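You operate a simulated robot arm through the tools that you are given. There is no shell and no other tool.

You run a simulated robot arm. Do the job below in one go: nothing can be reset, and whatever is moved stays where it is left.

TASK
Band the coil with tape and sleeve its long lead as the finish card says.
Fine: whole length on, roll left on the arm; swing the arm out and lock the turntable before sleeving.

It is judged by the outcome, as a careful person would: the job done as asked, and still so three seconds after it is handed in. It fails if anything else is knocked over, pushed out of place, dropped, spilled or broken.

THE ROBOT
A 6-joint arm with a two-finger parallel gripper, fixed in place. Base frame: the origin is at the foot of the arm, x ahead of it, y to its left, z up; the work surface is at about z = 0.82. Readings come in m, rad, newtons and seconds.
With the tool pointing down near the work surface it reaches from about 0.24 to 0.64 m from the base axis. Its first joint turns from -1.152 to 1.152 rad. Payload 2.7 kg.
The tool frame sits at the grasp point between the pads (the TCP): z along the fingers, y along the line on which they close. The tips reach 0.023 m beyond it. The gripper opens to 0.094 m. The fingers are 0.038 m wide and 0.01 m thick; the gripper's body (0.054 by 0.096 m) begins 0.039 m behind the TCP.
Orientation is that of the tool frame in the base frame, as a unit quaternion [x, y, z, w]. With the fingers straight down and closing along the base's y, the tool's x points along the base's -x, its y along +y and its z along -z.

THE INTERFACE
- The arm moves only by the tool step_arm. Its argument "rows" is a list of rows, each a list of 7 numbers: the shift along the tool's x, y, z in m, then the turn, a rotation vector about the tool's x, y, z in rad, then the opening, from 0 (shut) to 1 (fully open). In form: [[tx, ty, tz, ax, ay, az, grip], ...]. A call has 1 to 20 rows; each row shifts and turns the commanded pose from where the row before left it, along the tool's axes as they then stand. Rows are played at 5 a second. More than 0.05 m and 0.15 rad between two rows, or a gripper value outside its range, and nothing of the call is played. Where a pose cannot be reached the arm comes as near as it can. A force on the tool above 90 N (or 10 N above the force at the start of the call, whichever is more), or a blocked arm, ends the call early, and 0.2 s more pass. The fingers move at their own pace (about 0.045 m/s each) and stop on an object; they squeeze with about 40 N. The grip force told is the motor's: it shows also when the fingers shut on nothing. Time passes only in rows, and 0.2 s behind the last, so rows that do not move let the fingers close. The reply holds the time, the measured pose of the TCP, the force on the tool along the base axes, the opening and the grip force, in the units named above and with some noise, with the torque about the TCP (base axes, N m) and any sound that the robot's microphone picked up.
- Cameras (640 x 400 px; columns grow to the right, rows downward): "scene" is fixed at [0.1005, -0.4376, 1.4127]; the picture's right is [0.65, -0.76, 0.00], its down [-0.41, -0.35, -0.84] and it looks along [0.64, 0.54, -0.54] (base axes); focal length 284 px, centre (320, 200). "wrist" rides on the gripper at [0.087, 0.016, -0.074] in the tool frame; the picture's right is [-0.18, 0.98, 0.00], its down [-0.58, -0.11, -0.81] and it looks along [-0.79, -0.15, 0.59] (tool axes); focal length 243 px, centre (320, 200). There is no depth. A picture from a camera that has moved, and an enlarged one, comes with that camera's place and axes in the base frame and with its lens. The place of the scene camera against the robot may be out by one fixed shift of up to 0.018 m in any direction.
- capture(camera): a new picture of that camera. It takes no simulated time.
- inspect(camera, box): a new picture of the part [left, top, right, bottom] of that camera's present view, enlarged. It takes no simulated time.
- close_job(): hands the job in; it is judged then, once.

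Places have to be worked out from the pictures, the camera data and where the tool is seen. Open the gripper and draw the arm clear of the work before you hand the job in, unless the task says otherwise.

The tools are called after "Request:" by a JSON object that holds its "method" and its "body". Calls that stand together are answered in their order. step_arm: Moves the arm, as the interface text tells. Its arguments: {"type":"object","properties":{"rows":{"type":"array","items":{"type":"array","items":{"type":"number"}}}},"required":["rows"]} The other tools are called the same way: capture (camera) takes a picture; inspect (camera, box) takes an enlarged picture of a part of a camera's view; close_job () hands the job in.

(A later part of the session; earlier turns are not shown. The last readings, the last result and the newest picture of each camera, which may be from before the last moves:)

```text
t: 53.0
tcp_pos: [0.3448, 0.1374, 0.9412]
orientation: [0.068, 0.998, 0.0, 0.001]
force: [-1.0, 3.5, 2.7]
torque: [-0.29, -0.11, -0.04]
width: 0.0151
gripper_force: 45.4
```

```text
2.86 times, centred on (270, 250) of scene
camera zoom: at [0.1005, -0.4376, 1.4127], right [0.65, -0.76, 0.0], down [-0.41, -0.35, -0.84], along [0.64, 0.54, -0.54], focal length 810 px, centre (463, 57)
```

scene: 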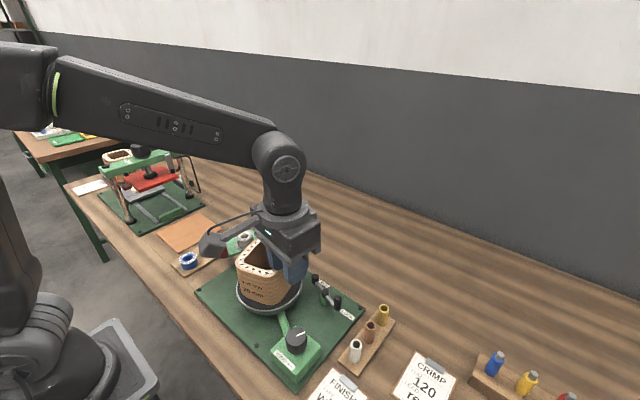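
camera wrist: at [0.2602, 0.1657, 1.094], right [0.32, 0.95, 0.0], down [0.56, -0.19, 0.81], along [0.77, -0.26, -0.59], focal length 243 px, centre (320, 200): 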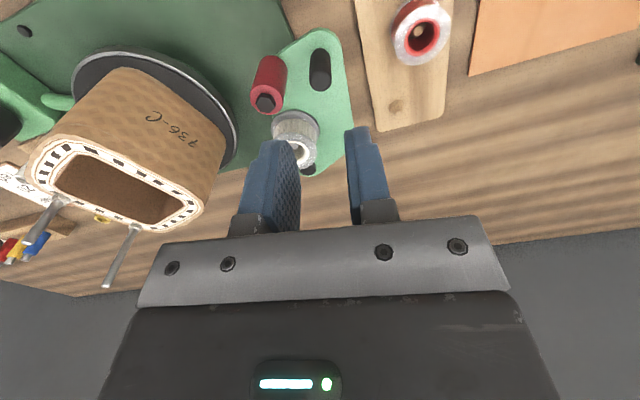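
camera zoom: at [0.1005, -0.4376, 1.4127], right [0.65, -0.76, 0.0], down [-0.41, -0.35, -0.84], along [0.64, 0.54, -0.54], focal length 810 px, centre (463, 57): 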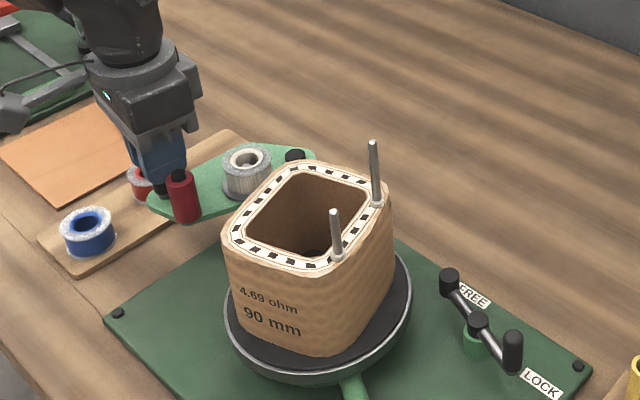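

Gripped. Now I'll swing the arm inward about its pivot in small arc steps, turning the tool with it.

Request:
{"method": "step_arm", "body": {"rows": [[0.0026, -0.0097, 0, 0, 0, -0.08, 0.05], [0.0026, -0.0097, 0, 0, 0, -0.08, 0.05], [0.0026, -0.0097, 0, 0, 0, -0.08, 0.05], [0, 0, 0, 0, 0, 0, 0.05]]}}

Request:
{"method": "inspect", "body": {"camera": "wrist", "box": [160, 30, 480, 220]}}

Request:
{"method": "inspect", "body": {"camera": "scene", "box": [190, 180, 350, 320]}}

```text
t: 54.0
tcp_pos: [0.3351, 0.1082, 0.9402]
orientation: [-0.052, 0.999, 0.0, 0.002]
force: [23.9, -7.5, -24.5]
torque: [0.2, -0.64, -0.04]
width: 0.0153
gripper_force: 45.0
```

```text
2.00 times, centred on (320, 125) of wrist
camera zoom: at [0.2473, 0.1158, 1.0153], right [0.08, 1.0, 0.0], down [0.59, -0.05, 0.81], along [0.81, -0.07, -0.59], focal length 485 px, centre (320, 350)
```

zoom: 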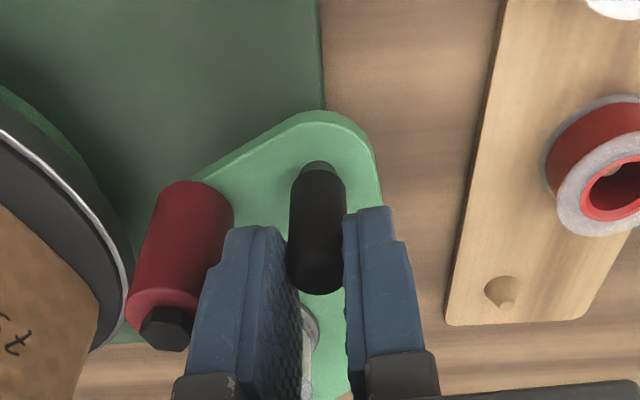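

```text
2.86 times, centred on (270, 250) of scene
camera zoom: at [0.1014, -0.4377, 1.4126], right [0.65, -0.76, 0.0], down [-0.41, -0.35, -0.84], along [0.64, 0.54, -0.54], focal length 810 px, centre (463, 57)
```

zoom: 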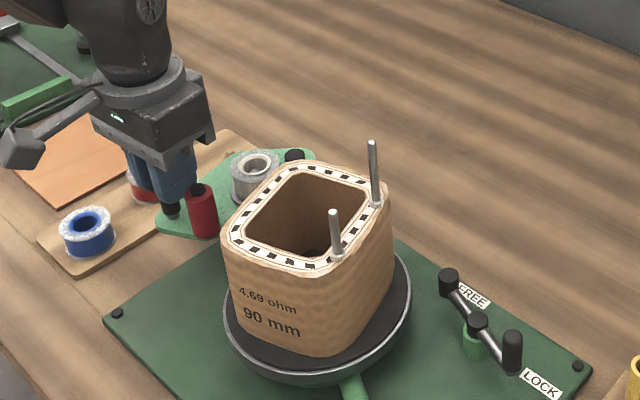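

The arm swings with my motion. I'll continue, slightly correcting the radius to relieve side force.

Request:
{"method": "step_arm", "body": {"rows": [[0.0016, -0.0097, 0.0005, 0, 0, -0.08, 0.05], [0.0024, -0.0097, 0, 0, 0, -0.08, 0.05], [0, 0, 0, 0, 0, 0, 0.05]]}}

Request:
{"method": "inspect", "body": {"camera": "wrist", "box": [100, 30, 420, 230]}}

Request:
{"method": "inspect", "body": {"camera": "scene", "box": [190, 180, 350, 320]}}

```text
t: 54.8
tcp_pos: [0.3331, 0.0887, 0.9395]
orientation: [-0.131, 0.991, 0.001, 0.0]
force: [-1.3, -1.3, 9.5]
torque: [0.1, 0.78, 0.02]
width: 0.0154
gripper_force: 45.5
```

```text
2.00 times, centred on (260, 130) of wrist
camera zoom: at [0.2453, 0.0819, 1.0159], right [-0.08, 1.0, 0.0], down [0.59, 0.05, 0.81], along [0.8, 0.06, -0.59], focal length 485 px, centre (440, 340)
```

zoom: 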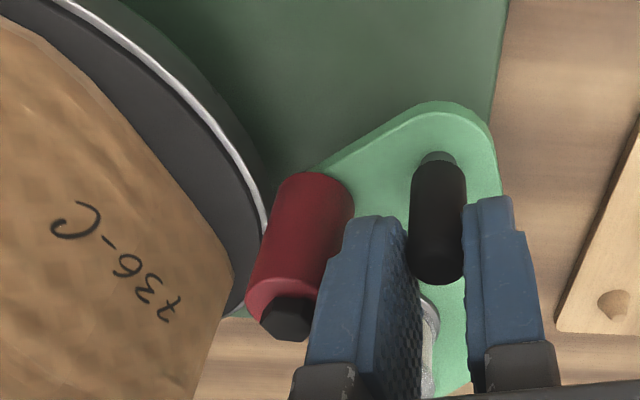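

```text
2.86 times, centred on (270, 250) of scene
camera zoom: at [0.1004, -0.4377, 1.4127], right [0.65, -0.76, 0.0], down [-0.41, -0.35, -0.84], along [0.64, 0.54, -0.54], focal length 810 px, centre (463, 57)
```

zoom: 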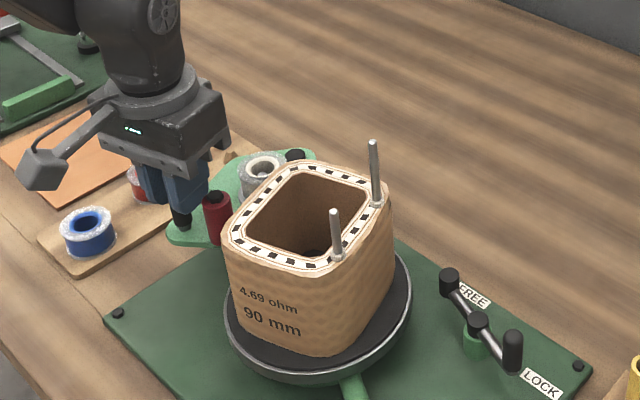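

Forces are low; the roller is now about 3 cm from the coil. I'll continue in finer steps until it meets the coil.

Request:
{"method": "step_arm", "body": {"rows": [[0.0017, -0.006, 0, 0, 0, -0.05, 0.05], [0.0017, -0.006, 0, 0, 0, -0.05, 0.05], [0, 0, 0, 0, 0, 0, 0.05]]}}

Request:
{"method": "inspect", "body": {"camera": "wrist", "box": [100, 30, 420, 230]}}

Request:
{"method": "inspect", "body": {"camera": "scene", "box": [190, 180, 350, 320]}}

```text
t: 55.6
tcp_pos: [0.3334, 0.0768, 0.9409]
orientation: [-0.18, 0.984, 0.0, 0.001]
force: [-5.9, -3.0, 23.2]
torque: [-0.08, 1.06, -0.13]
width: 0.0153
gripper_force: 44.9
```

```text
2.00 times, centred on (260, 130) of wrist
camera zoom: at [0.2464, 0.0609, 1.0155], right [-0.18, 0.98, 0.0], down [0.58, 0.1, 0.81], along [0.8, 0.14, -0.59], focal length 485 px, centre (440, 340)
```

zoom: 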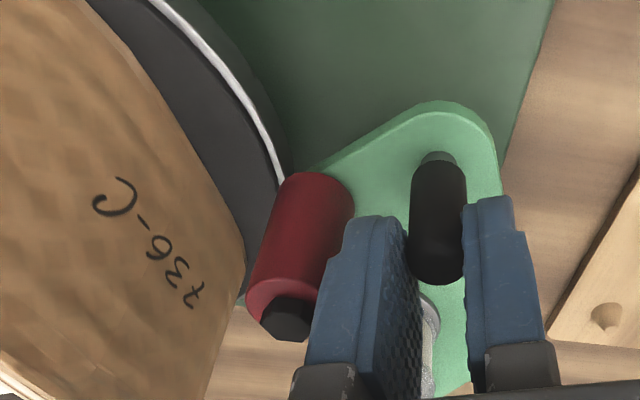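

```text
2.86 times, centred on (270, 250) of scene
camera zoom: at [0.1002, -0.4378, 1.4127], right [0.65, -0.76, 0.0], down [-0.41, -0.35, -0.84], along [0.64, 0.54, -0.54], focal length 810 px, centre (463, 57)
```

zoom: 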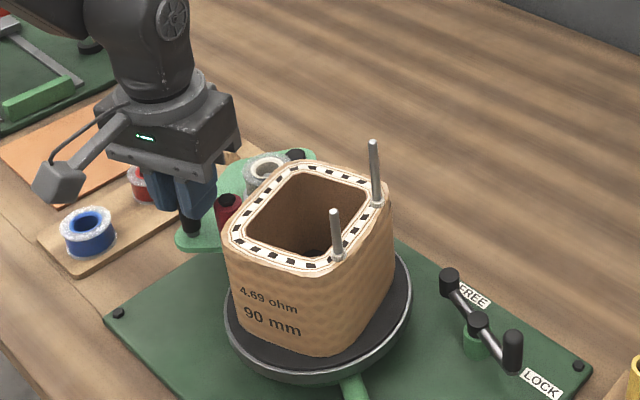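

Close now, no contact yet. Two more fine steps.

Request:
{"method": "step_arm", "body": {"rows": [[0.0017, -0.005, -0.0005, 0, 0, -0.04, 0.05], [0.0015, -0.005, 0, 0, 0, -0.04, 0.05], [0, 0, 0, 0, 0, 0, 0.05]]}}

Request:
{"method": "inspect", "body": {"camera": "wrist", "box": [100, 30, 420, 230]}}

Request:
{"method": "inspect", "body": {"camera": "scene", "box": [190, 180, 350, 320]}}

```text
t: 56.4
tcp_pos: [0.3347, 0.0651, 0.9404]
orientation: [-0.22, 0.976, 0.001, 0.0]
force: [-2.0, -3.0, 14.6]
torque: [0.27, -0.02, -0.08]
width: 0.0152
gripper_force: 44.7
```

```text
2.00 times, centred on (260, 130) of wrist
camera zoom: at [0.2493, 0.043, 1.0154], right [-0.25, 0.97, 0.0], down [0.57, 0.15, 0.81], along [0.78, 0.21, -0.59], focal length 485 px, centre (440, 340)
```

zoom: 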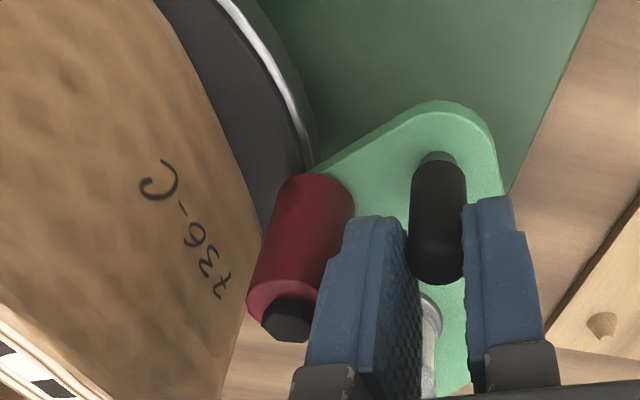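

```text
2.86 times, centred on (270, 250) of scene
camera zoom: at [0.1003, -0.4377, 1.4127], right [0.65, -0.76, 0.0], down [-0.41, -0.35, -0.84], along [0.64, 0.54, -0.54], focal length 810 px, centre (463, 57)
```

zoom: 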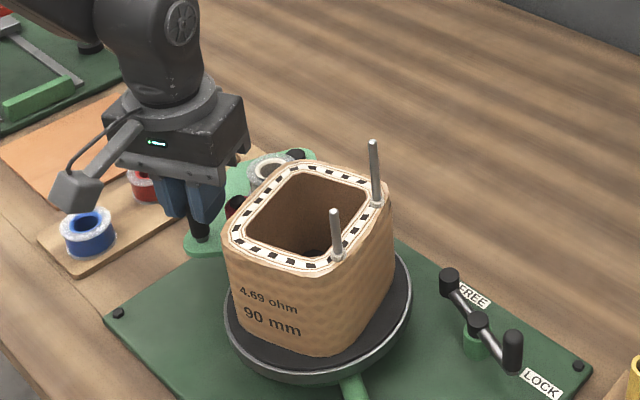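

Roller is nearly at the coil face. I'll continue gently, watching the tangential force.

Request:
{"method": "step_arm", "body": {"rows": [[0.0012, -0.0038, 0, 0, 0, -0.03, 0.05], [0.001, -0.0038, 0, 0, 0, -0.03, 0.05], [0, 0, 0, 0, 0, 0, 0.05]]}}

Request:
{"method": "inspect", "body": {"camera": "wrist", "box": [100, 30, 420, 230]}}

Request:
{"method": "inspect", "body": {"camera": "scene", "box": [190, 180, 350, 320]}}

```text
t: 57.2
tcp_pos: [0.3364, 0.0582, 0.9398]
orientation: [-0.249, 0.969, -0.001, 0.002]
force: [1.7, -2.2, 19.1]
torque: [-0.24, 0.5, -0.07]
width: 0.0156
gripper_force: 45.1
```

```text
2.00 times, centred on (260, 130) of wrist
camera zoom: at [0.2523, 0.0301, 1.0153], right [-0.31, 0.95, 0.0], down [0.56, 0.18, 0.81], along [0.77, 0.25, -0.59], focal length 485 px, centre (440, 340)
```

zoom: 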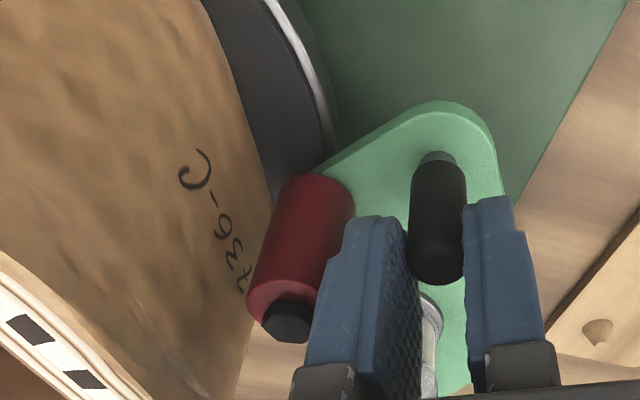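

```text
2.86 times, centred on (270, 250) of scene
camera zoom: at [0.1004, -0.4377, 1.4127], right [0.65, -0.76, 0.0], down [-0.41, -0.35, -0.84], along [0.64, 0.54, -0.54], focal length 810 px, centre (463, 57)
```

zoom: 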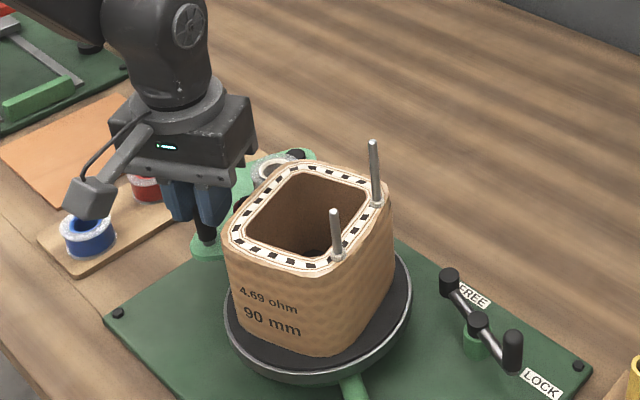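

Still no contact force. Continue.

Request:
{"method": "step_arm", "body": {"rows": [[0.001, -0.0038, 0, 0, 0, -0.03, 0.05], [0.001, -0.0038, 0, 0, 0, -0.03, 0.05], [0, 0, 0, 0, 0, 0, 0.05]]}}

Request:
{"method": "inspect", "body": {"camera": "wrist", "box": [100, 30, 420, 230]}}

Request:
{"method": "inspect", "body": {"camera": "scene", "box": [190, 180, 350, 320]}}

```text
t: 58.0
tcp_pos: [0.3374, 0.0514, 0.94]
orientation: [-0.278, 0.961, 0.0, 0.002]
force: [5.4, 1.7, 14.6]
torque: [0.19, -0.15, 0.02]
width: 0.0154
gripper_force: 45.2
```

```text
2.00 times, centred on (260, 130) of wrist
camera zoom: at [0.256, 0.0178, 1.0153], right [-0.37, 0.93, 0.0], down [0.55, 0.22, 0.81], along [0.75, 0.3, -0.59], focal length 485 px, centre (440, 340)
```

zoom: 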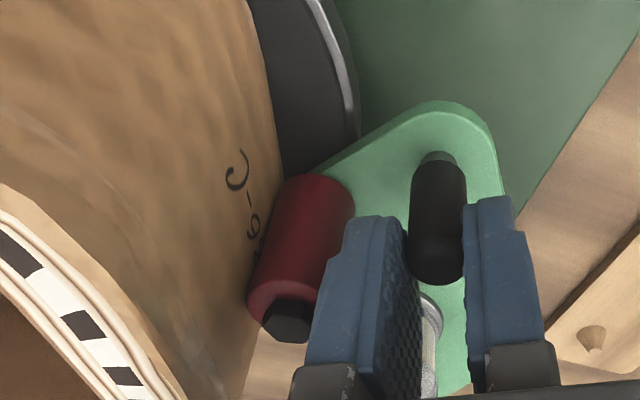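

```text
2.86 times, centred on (270, 250) of scene
camera zoom: at [0.1005, -0.4376, 1.4127], right [0.65, -0.76, 0.0], down [-0.41, -0.35, -0.84], along [0.64, 0.54, -0.54], focal length 810 px, centre (463, 57)
```

zoom: 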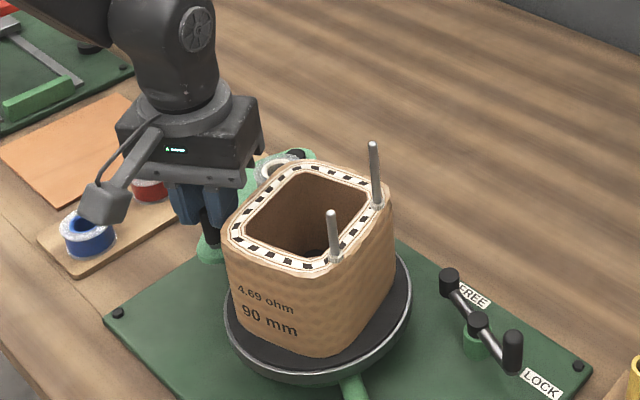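

The roller has reached the coil (it nudged slightly). I'll press a touch more to make firm contact.

Request:
{"method": "step_arm", "body": {"rows": [[0.0005, -0.0025, 0, 0, 0, -0.02, 0.05], [0.0005, -0.0025, 0, 0, 0, -0.02, 0.05], [0, 0, 0, 0, 0, 0, 0.05]]}}

Request:
{"method": "inspect", "body": {"camera": "wrist", "box": [100, 30, 420, 230]}}

Request:
{"method": "inspect", "body": {"camera": "scene", "box": [190, 180, 350, 320]}}

```text
t: 58.8
tcp_pos: [0.3395, 0.0463, 0.9405]
orientation: [-0.297, 0.955, -0.001, 0.0]
force: [-0.5, 6.7, 17.2]
torque: [-0.11, 0.41, -0.07]
width: 0.0154
gripper_force: 45.1
```

```text
2.00 times, centred on (260, 130) of wrist
camera zoom: at [0.2591, 0.0101, 1.0154], right [-0.41, 0.91, 0.0], down [0.54, 0.24, 0.81], along [0.74, 0.33, -0.59], focal length 485 px, centre (440, 340)
```

zoom: 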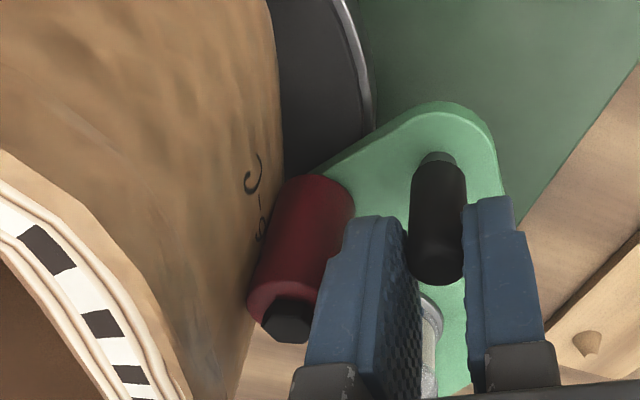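

```text
2.86 times, centred on (270, 250) of scene
camera zoom: at [0.1004, -0.4375, 1.4128], right [0.65, -0.76, 0.0], down [-0.41, -0.35, -0.84], along [0.64, 0.54, -0.54], focal length 810 px, centre (463, 57)
```

zoom: 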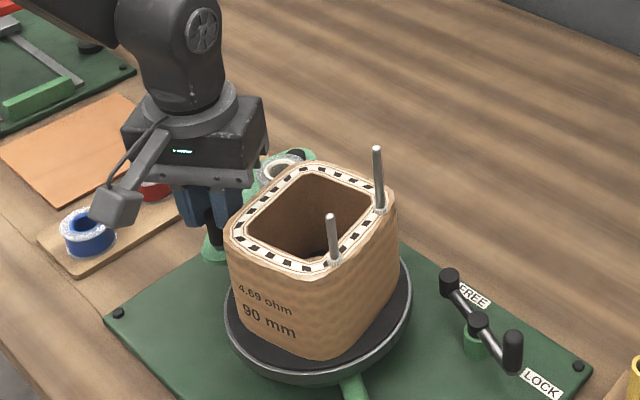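

Contact is made with light force. I'll open the fingers slightly and see whether the arm holds its place against the coil by itself.

Request:
{"method": "step_arm", "body": {"rows": [[0, 0, 0, 0, 0, 0, 0.287], [0, 0, 0, 0, 0, 0, 0.287], [0, 0, 0, 0, 0, 0, 0.287]]}}

Request:
{"method": "inspect", "body": {"camera": "wrist", "box": [100, 30, 420, 230]}}

Request:
{"method": "inspect", "body": {"camera": "scene", "box": [190, 180, 350, 320]}}

```text
t: 59.6
tcp_pos: [0.3389, 0.0452, 0.94]
orientation: [-0.297, 0.955, 0.0, -0.001]
force: [0.8, -0.3, -0.2]
torque: [0.02, -0.01, 0.03]
width: 0.0273
gripper_force: 0.0
```

```text
2.00 times, centred on (260, 130) of wrist
camera zoom: at [0.2592, 0.0101, 1.0152], right [-0.41, 0.91, 0.0], down [0.54, 0.24, 0.81], along [0.74, 0.33, -0.59], focal length 485 px, centre (440, 340)
```

zoom: 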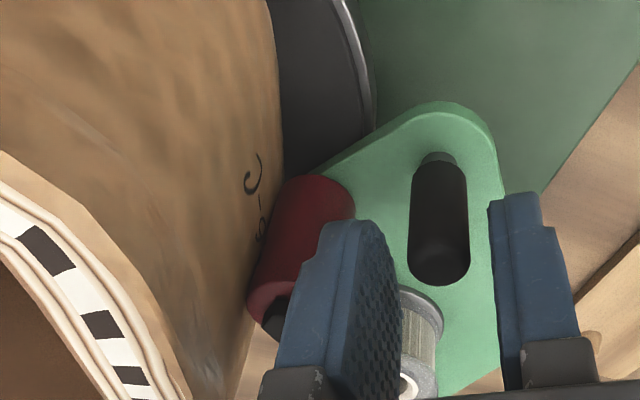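

```text
2.86 times, centred on (270, 250) of scene
camera zoom: at [0.1005, -0.4376, 1.4127], right [0.65, -0.76, 0.0], down [-0.41, -0.35, -0.84], along [0.64, 0.54, -0.54], focal length 810 px, centre (463, 57)
```

zoom: 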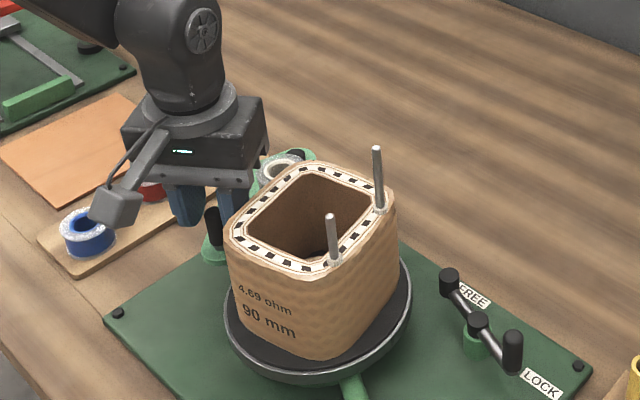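

The arm stays put. I'll lift straight up and look from above at the roller contact and the tape.

Request:
{"method": "step_arm", "body": {"rows": [[0, 0, -0.02, 0, 0, 0, 0.287], [0, 0, -0.03, 0, 0, 0, 0.287], [0, 0, -0.05, 0, 0, 0, 0.287], [0, 0.02, -0.045, 0, 0, 0, 0.287], [0, 0.02, -0.02, 0, 0, 0, 0.287], [0, 0, 0, 0, 0, 0, 0.287]]}}

Request:
{"method": "capture", "body": {"camera": "wrist"}}

Request:
{"method": "inspect", "body": {"camera": "wrist", "box": [160, 0, 400, 150]}}

Request:
{"method": "inspect", "body": {"camera": "scene", "box": [190, 180, 350, 320]}}

```text
t: 61.0
tcp_pos: [0.3149, 0.0777, 1.1054]
orientation: [-0.297, 0.955, 0.0, 0.0]
force: [-0.6, 0.1, 0.3]
torque: [-0.03, 0.0, -0.01]
width: 0.0266
gripper_force: 0.0
```

```text
taken
camera wrist: at [0.2358, 0.0425, 1.1811], right [-0.41, 0.91, 0.0], down [0.54, 0.24, 0.81], along [0.74, 0.33, -0.59], focal length 243 px, centre (320, 200)
```

wrist: 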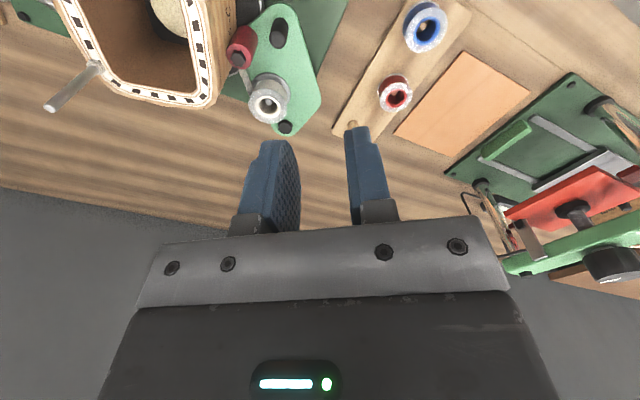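

```text
2.67 times, centred on (280, 75) of wrist
camera zoom: at [0.2358, 0.0425, 1.1811], right [-0.41, 0.91, 0.0], down [0.54, 0.24, 0.81], along [0.74, 0.33, -0.59], focal length 647 px, centre (427, 533)
```

zoom: 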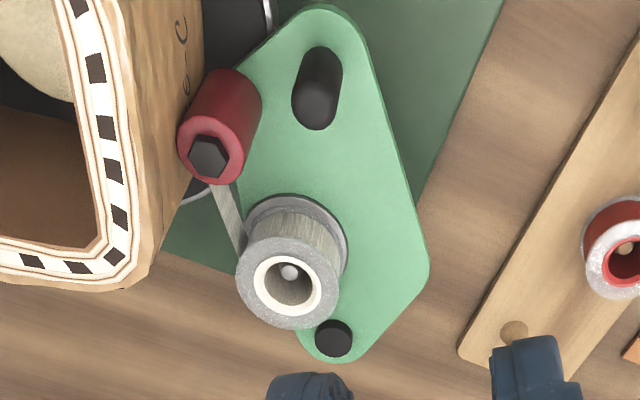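

```text
2.86 times, centred on (270, 250) of scene
camera zoom: at [0.1005, -0.4376, 1.4127], right [0.65, -0.76, 0.0], down [-0.41, -0.35, -0.84], along [0.64, 0.54, -0.54], focal length 810 px, centre (463, 57)
```

zoom: 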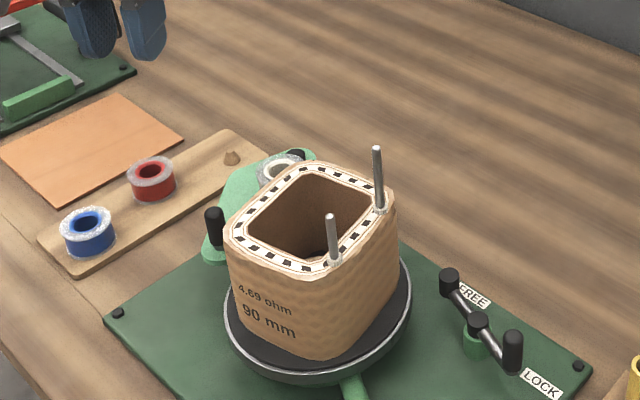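

The white tape now runs from the roll to the roller and is stuck to the coil. Now I go back to the knob, pre-rotated for a long clockwise stroke.

Request:
{"method": "step_arm", "body": {"rows": [[0.0288, -0.037, 0, 0, 0, 0, 0.3], [0.0288, -0.037, 0, 0, 0, 0, 0.3], [0.0288, -0.037, 0, 0, 0, 0, 0.3], [0.0288, -0.037, 0, 0, 0, 0, 0.3], [0.0288, -0.037, 0, 0, 0, 0, 0.3], [0.0288, -0.037, 0, 0, 0, 0, 0.3], [0, 0, 0, 0, 0, -0.1355, 0.5], [0, 0, 0, 0, 0, -0.1355, 0.75], [0, 0, 0, 0, 0, -0.1355, 0.75], [0, 0, 0, 0, 0, -0.1355, 0.75], [0, 0, 0, 0, 0, -0.1355, 0.75], [0, 0, 0, 0, 0, -0.1355, 0.75], [0, 0, 0, 0, 0, -0.1355, 0.75], [0, 0, 0, 0, 0, -0.1355, 0.75], [0, 0, 0, 0, 0, -0.1355, 0.75], [0, 0, 0, 0, 0, -0.1355, 0.75], [0, 0, 0, 0, 0, -0.1355, 0.75], [0, 0, 0, 0, 0, 0, 0.75]]}}

Request:
{"method": "capture", "body": {"camera": "scene"}}

Request:
{"method": "capture", "body": {"camera": "wrist"}}

```text
t: 64.8
tcp_pos: [0.3004, -0.2018, 1.1055]
orientation: [0.866, -0.5, 0.001, -0.001]
force: [-0.5, -0.2, -0.5]
torque: [0.03, -0.01, 0.02]
width: 0.0705
gripper_force: 0.1
```

```text
taken
```

scene: 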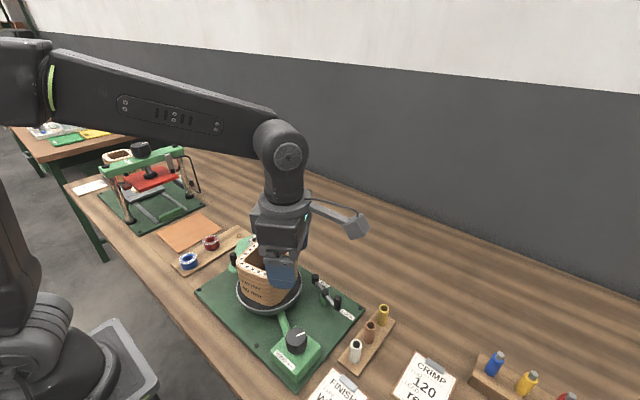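

```text
taken
camera wrist: at [0.3297, -0.285, 1.1802], right [-0.94, -0.33, 0.0], down [-0.2, 0.56, 0.81], along [-0.27, 0.76, -0.59], focal length 243 px, centre (320, 200)
```

wrist: 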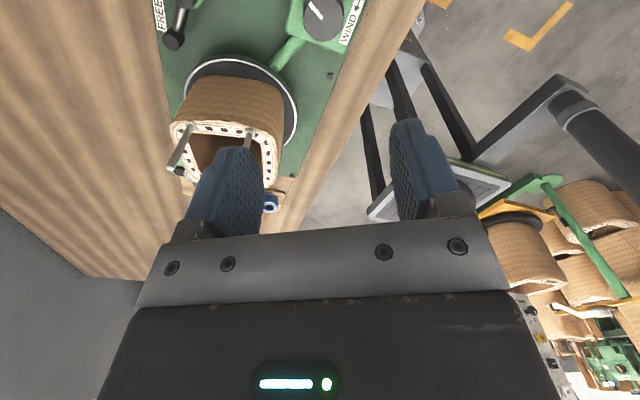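

Over the knob with yaw 120°. I'll descend, grip, and turn clockwise a short way, then check the tape.

Request:
{"method": "step_arm", "body": {"rows": [[0, 0, 0.045, 0, 0, 0, 0.75], [0, 0, 0.045, 0, 0, 0, 0.75], [0, 0, 0.045, 0, 0, 0, 0.75], [0, 0, 0.04, 0, 0, 0, 0.75], [0, 0, 0.02, 0, 0, 0, 0.75], [0, 0, 0.01, 0, 0, 0, 0.75], [0, 0, 0, 0, 0, 0, 0.3], [0, 0, 0, 0, 0, 0, 0.3], [0, 0, 0, 0, 0, 0, 0.3], [0, 0, 0, 0, 0, 0.1, 0.3], [0, 0, 0, 0, 0, 0.1, 0.3], [0, 0, 0, 0, 0, 0, 0.3]]}}

Request:
{"method": "capture", "body": {"camera": "scene"}}

Request:
{"method": "inspect", "body": {"camera": "scene", "box": [190, 180, 350, 320]}}

```text
t: 67.4
tcp_pos: [0.2984, -0.2031, 0.9007]
orientation: [0.811, -0.585, -0.002, -0.001]
force: [-28.2, -20.3, -3.6]
torque: [0.11, 0.16, 0.19]
width: 0.0428
gripper_force: 16.8
```

```text
taken
```

scene: 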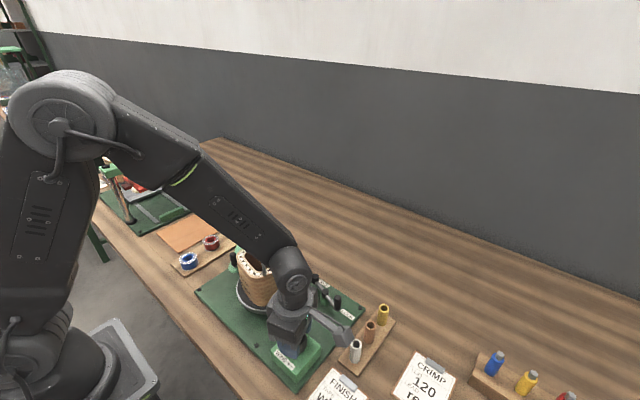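

```text
2.86 times, centred on (270, 250) of scene
camera zoom: at [0.0999, -0.4382, 1.4126], right [0.65, -0.76, 0.0], down [-0.41, -0.35, -0.84], along [0.64, 0.54, -0.54], focal length 810 px, centre (463, 57)
```

zoom: 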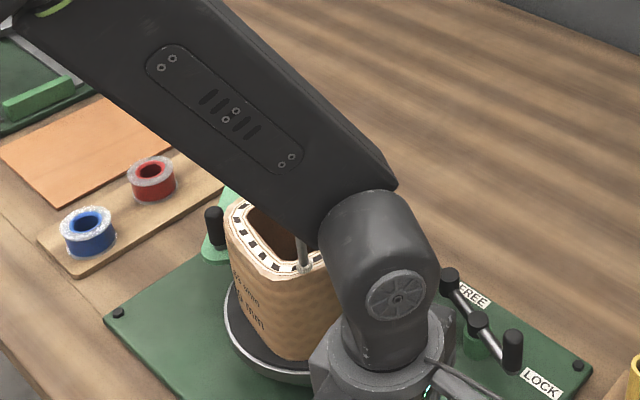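

The knob drives the coil. I'll continue the clockwise stroke in stages, nudging slightly to follow the knob's centre.

Request:
{"method": "step_arm", "body": {"rows": [[0, 0.001, 0, 0, 0, 0.12, 0.3], [0, 0, 0, 0, 0, 0.12, 0.3], [0, 0, 0, 0, 0, 0.12, 0.3], [0, 0, 0, 0, 0, 0.12, 0.3], [0, 0, 0, 0, 0, 0, 0.3]]}}

Request:
{"method": "inspect", "body": {"camera": "scene", "box": [190, 180, 350, 320]}}

Request:
{"method": "inspect", "body": {"camera": "wrist", "box": [120, 30, 520, 250]}}

```text
t: 68.6
tcp_pos: [0.2986, -0.2014, 0.9004]
orientation: [-0.649, 0.761, 0.001, -0.001]
force: [-18.4, 1.2, -4.0]
torque: [-0.49, 0.24, -0.1]
width: 0.0395
gripper_force: 44.5
```

```text
2.86 times, centred on (270, 250) of scene
camera zoom: at [0.1001, -0.4376, 1.4127], right [0.65, -0.76, 0.0], down [-0.41, -0.35, -0.84], along [0.64, 0.54, -0.54], focal length 810 px, centre (463, 57)
```

zoom: 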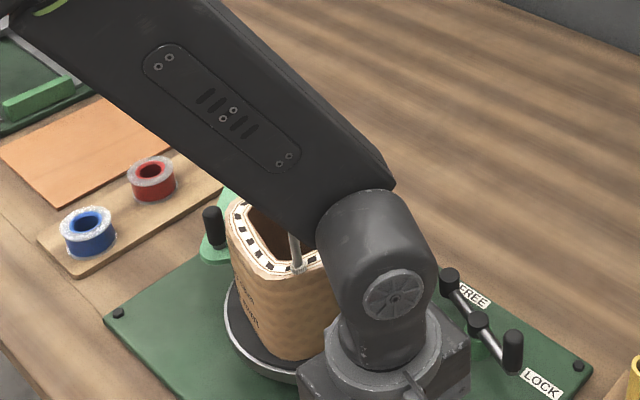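

```text
1.60 times, centred on (320, 140) of wrist
camera zoom: at [0.2691, -0.2844, 0.9753], right [-0.94, 0.34, 0.0], down [0.2, 0.55, 0.81], along [0.27, 0.76, -0.59], focal length 388 px, centre (320, 296)
```

zoom: 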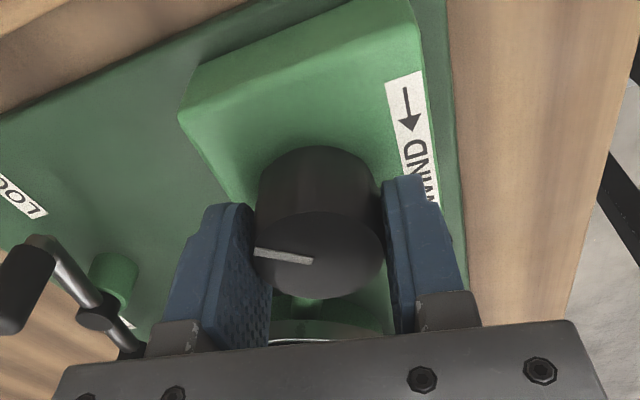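

The coil advanced only about 10° for a 39° stroke, so the fingers slipped on the knob while the coil corner came up against the roller. I'll lower slightly for a deeper grip and try another short stroke, comparing the pointer.

Request:
{"method": "step_arm", "body": {"rows": [[0, 0, 0.003, 0, 0, 0, 0.3], [0, 0, 0, 0, 0, 0, 0.1], [0, 0, 0, 0, 0, 0.07, 0.1], [0, 0, 0, 0, 0, 0.07, 0.1], [0, 0, 0, 0, 0, 0.07, 0.1]]}}

Request:
{"method": "inspect", "body": {"camera": "scene", "box": [190, 180, 350, 320]}}

Request:
{"method": "inspect", "body": {"camera": "wrist", "box": [120, 30, 520, 250]}}

```text
t: 69.8
tcp_pos: [0.2983, -0.202, 0.8977]
orientation: [-0.564, 0.826, -0.001, -0.001]
force: [-15.9, 2.8, 20.6]
torque: [-0.33, 0.7, 0.02]
width: 0.0398
gripper_force: 45.1
```

```text
2.86 times, centred on (270, 250) of scene
camera zoom: at [0.1, -0.4374, 1.4128], right [0.65, -0.76, 0.0], down [-0.41, -0.35, -0.84], along [0.64, 0.54, -0.54], focal length 810 px, centre (463, 57)
```

zoom: 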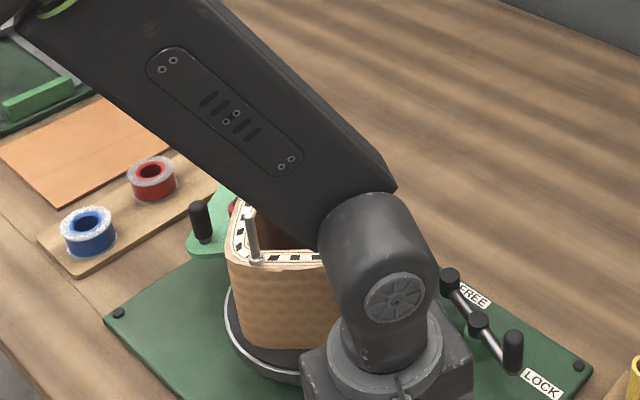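

```text
1.60 times, centred on (320, 140) of wrist
camera zoom: at [0.2529, -0.2769, 0.9732], right [-0.85, 0.53, 0.0], down [0.31, 0.5, 0.81], along [0.43, 0.69, -0.59], focal length 388 px, centre (320, 296)
```

zoom: 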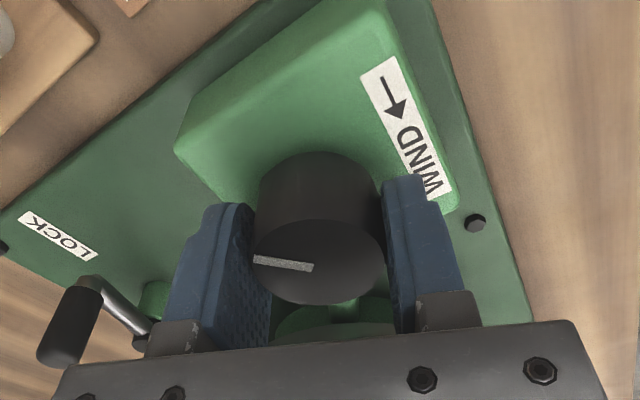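

This stroke worked without slipping: the coil turned and its corner pushed the tape arm outward a little. I'll continue to see whether the roller follows the coil back in.

Request:
{"method": "step_arm", "body": {"rows": [[0, 0, 0, 0, 0, 0.07, 0.1], [0, 0, 0, 0, 0, 0.07, 0.1], [0, 0, 0, 0, 0, 0.07, 0.1], [0, 0, 0, 0, 0, 0.07, 0.1], [0, 0, 0, 0, 0, 0, 0.1]]}}

Request:
{"method": "inspect", "body": {"camera": "scene", "box": [190, 180, 350, 320]}}

Request:
{"method": "inspect", "body": {"camera": "wrist", "box": [120, 30, 520, 250]}}

```text
t: 71.0
tcp_pos: [0.2993, -0.2017, 0.8985]
orientation: [-0.444, 0.896, -0.002, 0.002]
force: [-8.2, 3.6, 23.7]
torque: [0.22, 0.66, 0.13]
width: 0.0395
gripper_force: 44.9
```

```text
2.86 times, centred on (270, 250) of scene
camera zoom: at [0.1001, -0.4374, 1.4128], right [0.65, -0.76, 0.0], down [-0.41, -0.35, -0.84], along [0.64, 0.54, -0.54], focal length 810 px, centre (463, 57)
```

zoom: 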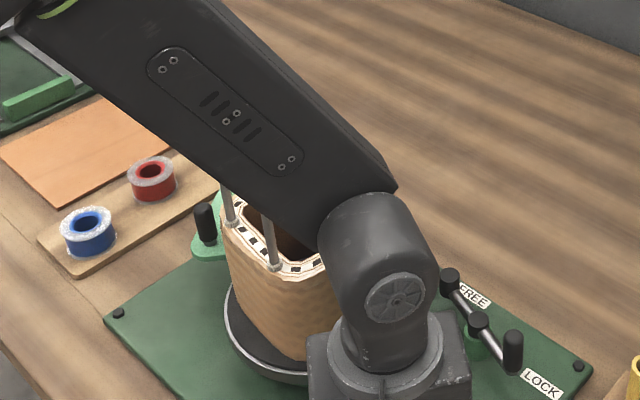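

```text
1.60 times, centred on (320, 140) of wrist
camera zoom: at [0.2345, -0.2615, 0.973], right [-0.67, 0.74, 0.0], down [0.44, 0.4, 0.81], along [0.6, 0.54, -0.59], focal length 388 px, centre (320, 296)
```

zoom: 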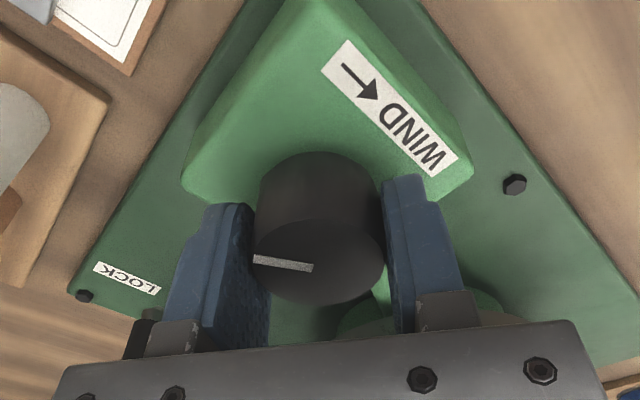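

The roller is spring-loaded and follows the coil, and the knob isn't slipping. I'll continue the clockwise stroke.

Request:
{"method": "step_arm", "body": {"rows": [[0, 0, -0.0005, 0, 0, 0.08, 0.1], [0, 0, 0, 0, 0, 0.08, 0.1], [0, 0, 0, 0, 0, 0.08, 0.1], [0, 0, 0, 0, 0, 0.08, 0.1], [0, 0, 0, 0, 0, 0.08, 0.1], [0, 0, 0, 0, 0, 0.08, 0.1], [0, 0, 0, 0, 0, 0.08, 0.1], [0, 0, 0, 0, 0, 0.08, 0.1], [0, 0, 0, 0, 0, 0.08, 0.1], [0, 0, 0, 0, 0, 0.08, 0.1], [0, 0, 0, 0, 0, 0, 0.1]]}}

Request:
{"method": "inspect", "body": {"camera": "scene", "box": [190, 180, 350, 320]}}

Request:
{"method": "inspect", "body": {"camera": "wrist", "box": [120, 30, 520, 250]}}

```text
t: 73.4
tcp_pos: [0.3007, -0.2046, 0.8976]
orientation: [-0.06, 0.998, -0.002, 0.002]
force: [13.2, -31.5, -13.1]
torque: [0.52, 0.42, 0.04]
width: 0.0399
gripper_force: 44.5
```

```text
2.86 times, centred on (270, 250) of scene
camera zoom: at [0.101, -0.4385, 1.4124], right [0.65, -0.76, 0.0], down [-0.41, -0.35, -0.84], along [0.64, 0.54, -0.54], focal length 810 px, centre (463, 57)
```

zoom: 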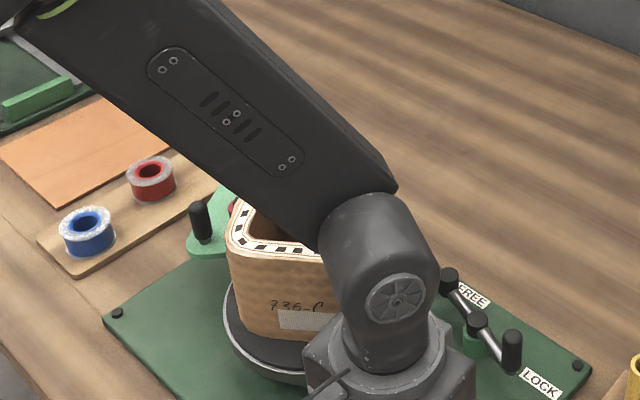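

```text
1.60 times, centred on (320, 140) of wrist
camera zoom: at [0.2126, -0.1985, 0.9726], right [0.06, 1.0, 0.0], down [0.59, -0.04, 0.81], along [0.81, -0.05, -0.59], focal length 388 px, centre (320, 296)
```

zoom: 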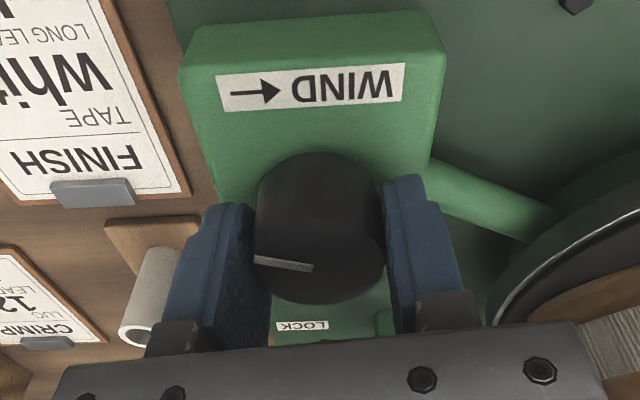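

The white tape is going onto the coil nicely. I'll continue the stroke.

Request:
{"method": "step_arm", "body": {"rows": [[0, -0.001, 0, 0, 0, 0.08, 0.1], [0, 0, 0, 0, 0, 0.08, 0.1], [0, 0, 0, 0, 0, 0.08, 0.1], [0, 0, 0, 0, 0, 0.08, 0.1], [0, 0, 0, 0, 0, 0.08, 0.1], [0, 0, 0, 0, 0, 0.08, 0.1], [0, 0, 0, 0, 0, 0.08, 0.1], [0, 0, 0, 0, 0, 0.08, 0.1], [0, 0, 0, 0, 0, 0.08, 0.1], [0, 0, 0, 0, 0, 0, 0.1]]}}

Request:
{"method": "inspect", "body": {"camera": "scene", "box": [190, 180, 350, 320]}}

Request:
{"method": "capture", "body": {"camera": "wrist"}}

```text
t: 75.6
tcp_pos: [0.2997, -0.2069, 0.8974]
orientation: [0.295, 0.956, -0.001, 0.003]
force: [5.2, -44.2, -13.7]
torque: [0.08, 0.21, 0.21]
width: 0.0395
gripper_force: 45.1
```

```text
2.86 times, centred on (270, 250) of scene
camera zoom: at [0.1008, -0.4388, 1.4123], right [0.65, -0.76, 0.0], down [-0.41, -0.35, -0.84], along [0.64, 0.54, -0.54], focal length 810 px, centre (463, 57)
```

zoom: 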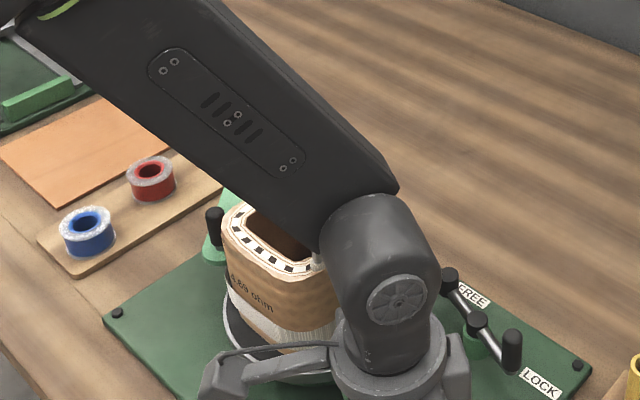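

```text
taken
camera wrist: at [0.2375, -0.1438, 0.9727], right [0.7, 0.71, 0.0], down [0.42, -0.41, 0.81], along [0.58, -0.57, -0.59], focal length 243 px, centre (320, 200)
```

wrist: 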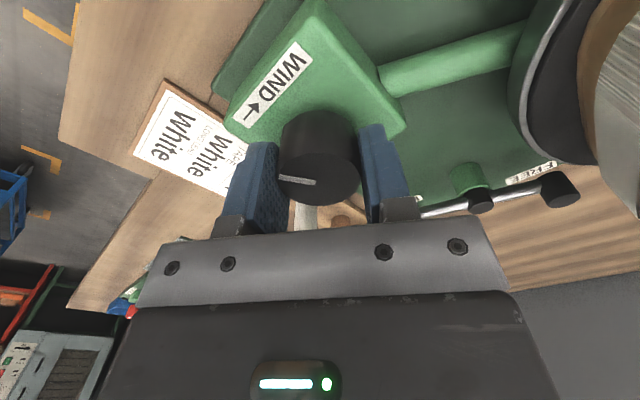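

Band is building evenly. I'll release the knob and view it to re-centre before winding the wrist back.

Request:
{"method": "step_arm", "body": {"rows": [[0, 0, 0, 0, 0, 0, 0.75], [0, 0, 0, 0, 0, 0, 0.75], [0, 0, 0, 0, 0, 0, 0.75]]}}

Request:
{"method": "inspect", "body": {"camera": "wrist", "box": [160, 50, 480, 250]}}

Request:
{"method": "inspect", "body": {"camera": "scene", "box": [190, 180, 350, 320]}}

```text
t: 76.4
tcp_pos: [0.2985, -0.2035, 0.8974]
orientation: [0.294, 0.956, 0.0, 0.0]
force: [0.3, -0.9, -0.5]
torque: [-0.01, 0.02, -0.01]
width: 0.0707
gripper_force: 0.1
```

```text
2.00 times, centred on (320, 150) of wrist
camera zoom: at [0.2367, -0.1414, 0.973], right [0.7, 0.71, 0.0], down [0.42, -0.42, 0.81], along [0.57, -0.57, -0.59], focal length 485 px, centre (320, 300)
```

zoom: 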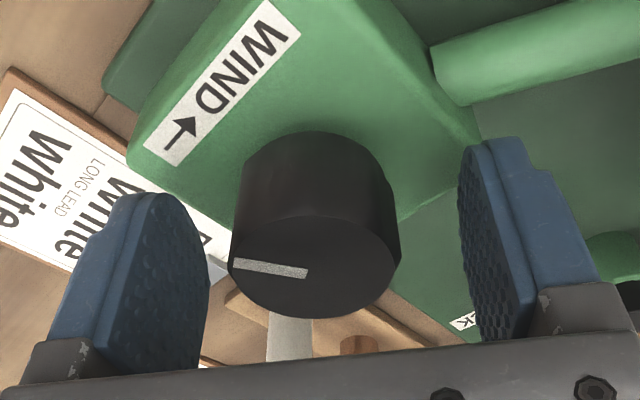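

```text
2.86 times, centred on (270, 250) of scene
camera zoom: at [0.1005, -0.4376, 1.4127], right [0.65, -0.76, 0.0], down [-0.41, -0.35, -0.84], along [0.64, 0.54, -0.54], focal length 810 px, centre (463, 57)
```

zoom: 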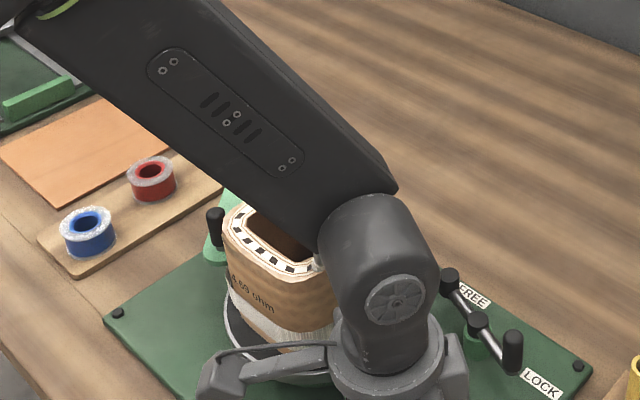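

The knob centre is at about (0.299, -0.207); I'll shift 3.5 mm accordingly and rotate the open gripper back for another stroke.

Request:
{"method": "step_arm", "body": {"rows": [[-0.002, -0.0029, 0, 0, 0, -0.14, 0.75], [0, 0, 0, 0, 0, -0.14, 0.75], [0, 0, 0, 0, 0, -0.14, 0.75], [0, 0, 0, 0, 0, -0.14, 0.75], [0, 0, 0, 0, 0, -0.14, 0.75], [0, 0, 0, 0, 0, -0.14, 0.75], [0, 0, 0, 0, 0, -0.14, 0.75], [0, 0, 0, 0, 0, -0.14, 0.75], [0, 0, 0, 0, 0, -0.14, 0.75], [0, 0, 0, 0, 0, -0.14, 0.75], [0, 0, 0, 0, 0, -0.14, 0.75], [0, 0, 0, 0, 0, -0.14, 0.75], [0, 0, 0, 0, 0, -0.14, 0.75], [0, 0, 0, 0, 0, -0.14, 0.75], [0, 0, 0, 0, 0, -0.14, 0.75], [0, 0, 0, 0, 0, -0.14, 0.75], [0, 0, 0, 0, 0, -0.14, 0.75], [0, 0, 0, 0, 0, -0.14, 0.75], [0, 0, 0, 0, 0, 0, 0.75]]}}

Request:
{"method": "inspect", "body": {"camera": "wrist", "box": [160, 50, 480, 250]}}

Request:
{"method": "inspect", "body": {"camera": "scene", "box": [190, 180, 350, 320]}}

```text
t: 80.4
tcp_pos: [0.2994, -0.2067, 0.8991]
orientation: [0.821, -0.571, 0.0, 0.0]
force: [0.8, -0.6, 0.3]
torque: [-0.01, -0.04, 0.02]
width: 0.0706
gripper_force: 0.1
```

```text
2.00 times, centred on (320, 150) of wrist
camera zoom: at [0.3146, -0.2941, 0.973], right [-0.99, -0.17, 0.0], down [-0.1, 0.58, 0.81], along [-0.14, 0.79, -0.59], focal length 485 px, centre (320, 300)
```

zoom: 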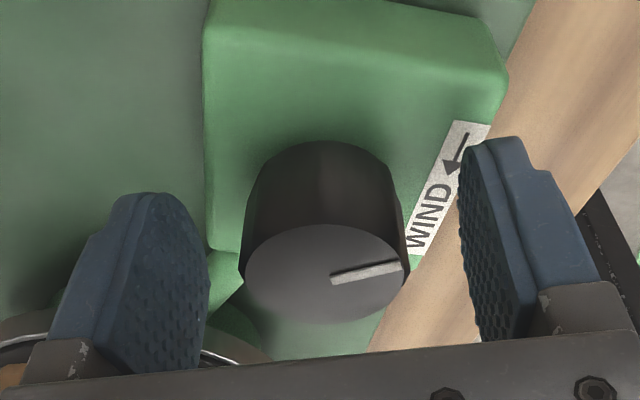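

```text
2.86 times, centred on (270, 250) of scene
camera zoom: at [0.1005, -0.4376, 1.4127], right [0.65, -0.76, 0.0], down [-0.41, -0.35, -0.84], along [0.64, 0.54, -0.54], focal length 810 px, centre (463, 57)
```

zoom: 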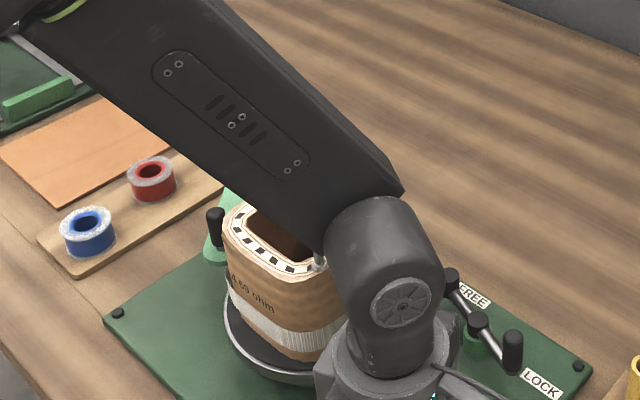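

Combining both views, the knob centre is (0.2986, -0.2055). I'll grip and make the next clockwise stroke.

Request:
{"method": "step_arm", "body": {"rows": [[-0.0012, 0.0004, 0.001, 0, 0, 0, 0.75], [0, 0, 0, 0, 0, 0, 0.1], [0, 0, 0, 0, 0, 0, 0.1], [0, 0, 0, 0, 0, 0, 0.1], [0, 0, 0, 0, 0, 0.08, 0.1], [0, 0, 0, 0, 0, 0.08, 0.1], [0, 0, 0, 0, 0, 0.08, 0.1], [0, 0, 0, 0, 0, 0.08, 0.1], [0, 0, 0, 0, 0, 0.08, 0.1], [0, 0, 0, 0, 0, 0.08, 0.1], [0, 0, 0, 0, 0, 0.08, 0.1], [0, 0, 0, 0, 0, 0.08, 0.1], [0, 0, 0, 0, 0, 0, 0.1]]}}

Request:
{"method": "inspect", "body": {"camera": "wrist", "box": [160, 50, 480, 250]}}

Request:
{"method": "inspect", "body": {"camera": "scene", "box": [190, 180, 350, 320]}}

```text
t: 83.2
tcp_pos: [0.2974, -0.2066, 0.8964]
orientation: [-0.597, 0.802, 0.001, -0.001]
force: [-29.7, -11.2, 22.5]
torque: [-0.46, 0.05, 0.05]
width: 0.0406
gripper_force: 45.0
```

```text
2.00 times, centred on (320, 150) of wrist
camera zoom: at [0.2578, -0.2844, 0.9719], right [-0.89, 0.46, 0.0], down [0.27, 0.53, 0.81], along [0.37, 0.72, -0.59], focal length 485 px, centre (320, 300)
```

zoom: 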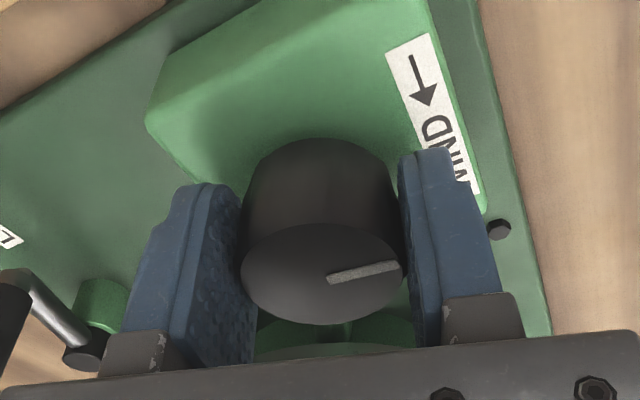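

```text
2.86 times, centred on (270, 250) of scene
camera zoom: at [0.0995, -0.4377, 1.4127], right [0.65, -0.76, 0.0], down [-0.41, -0.35, -0.84], along [0.64, 0.54, -0.54], focal length 810 px, centre (463, 57)
```

zoom: 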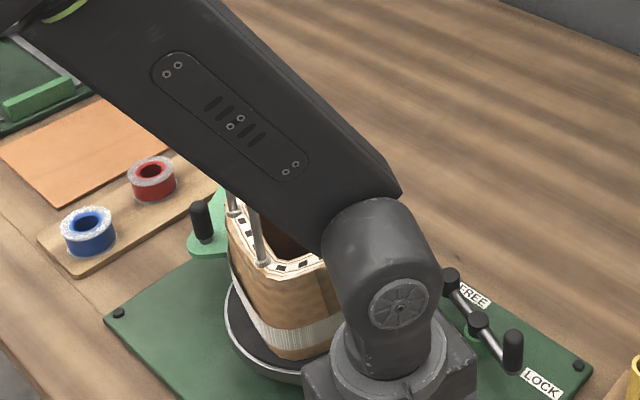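

No slip; continuing the clockwise stroke.

Request:
{"method": "step_arm", "body": {"rows": [[0, 0.001, -0.0005, 0, 0, 0.08, 0.1], [0, 0, 0, 0, 0, 0.08, 0.1], [0, 0, 0, 0, 0, 0.08, 0.1], [0, 0, 0, 0, 0, 0.08, 0.1], [0, 0, 0, 0, 0, 0.08, 0.1], [0, 0, 0, 0, 0, 0.08, 0.1], [0, 0, 0, 0, 0, 0.08, 0.1], [0, 0, 0, 0, 0, 0.08, 0.1], [0, 0, 0, 0, 0, 0.08, 0.1], [0, 0, 0, 0, 0, 0.08, 0.1], [0, 0, 0, 0, 0, 0.08, 0.1], [0, 0, 0, 0, 0, 0.08, 0.1], [0, 0, 0, 0, 0, 0.08, 0.1], [0, 0, 0, 0, 0, 0.08, 0.1], [0, 0, 0, 0, 0, 0.08, 0.1], [0, 0, 0, 0, 0, 0.08, 0.1], [0, 0, 0, 0, 0, 0, 0.1]]}}

Request:
{"method": "inspect", "body": {"camera": "wrist", "box": [160, 50, 480, 250]}}

Request:
{"method": "inspect", "body": {"camera": "scene", "box": [190, 180, 350, 320]}}

```text
t: 86.8
tcp_pos: [0.2969, -0.2061, 0.8975]
orientation: [-0.001, 1.0, 0.001, -0.003]
force: [-16.1, 32.5, 9.4]
torque: [-0.45, -0.46, 0.02]
width: 0.0397
gripper_force: 44.8
```

```text
2.00 times, centred on (320, 150) of wrist
camera zoom: at [0.2097, -0.189, 0.9728], right [0.18, 0.98, 0.0], down [0.59, -0.11, 0.8], along [0.79, -0.14, -0.6], focal length 485 px, centre (320, 300)
```

zoom: 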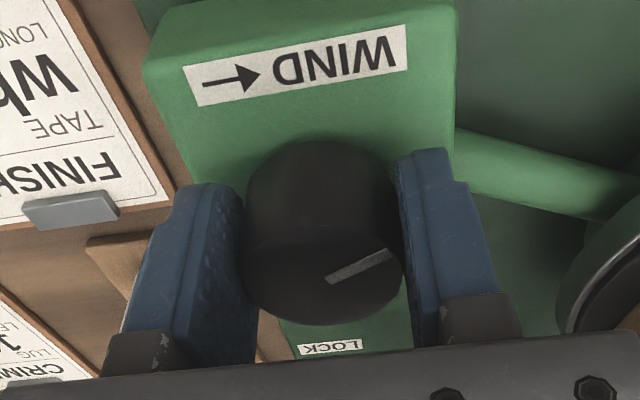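

```text
2.86 times, centred on (270, 250) of scene
camera zoom: at [0.1, -0.4367, 1.4131], right [0.65, -0.76, 0.0], down [-0.41, -0.35, -0.84], along [0.64, 0.54, -0.54], focal length 810 px, centre (463, 57)
```

zoom: 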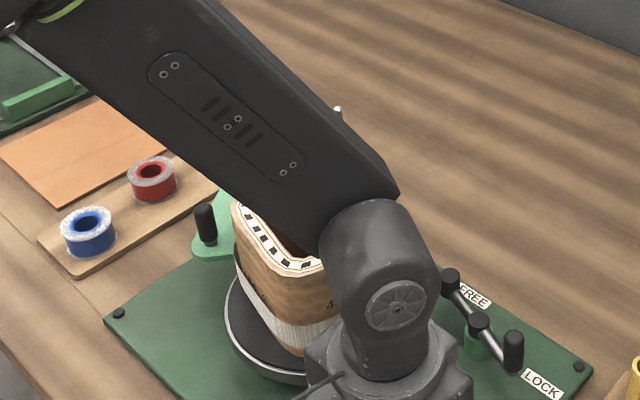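

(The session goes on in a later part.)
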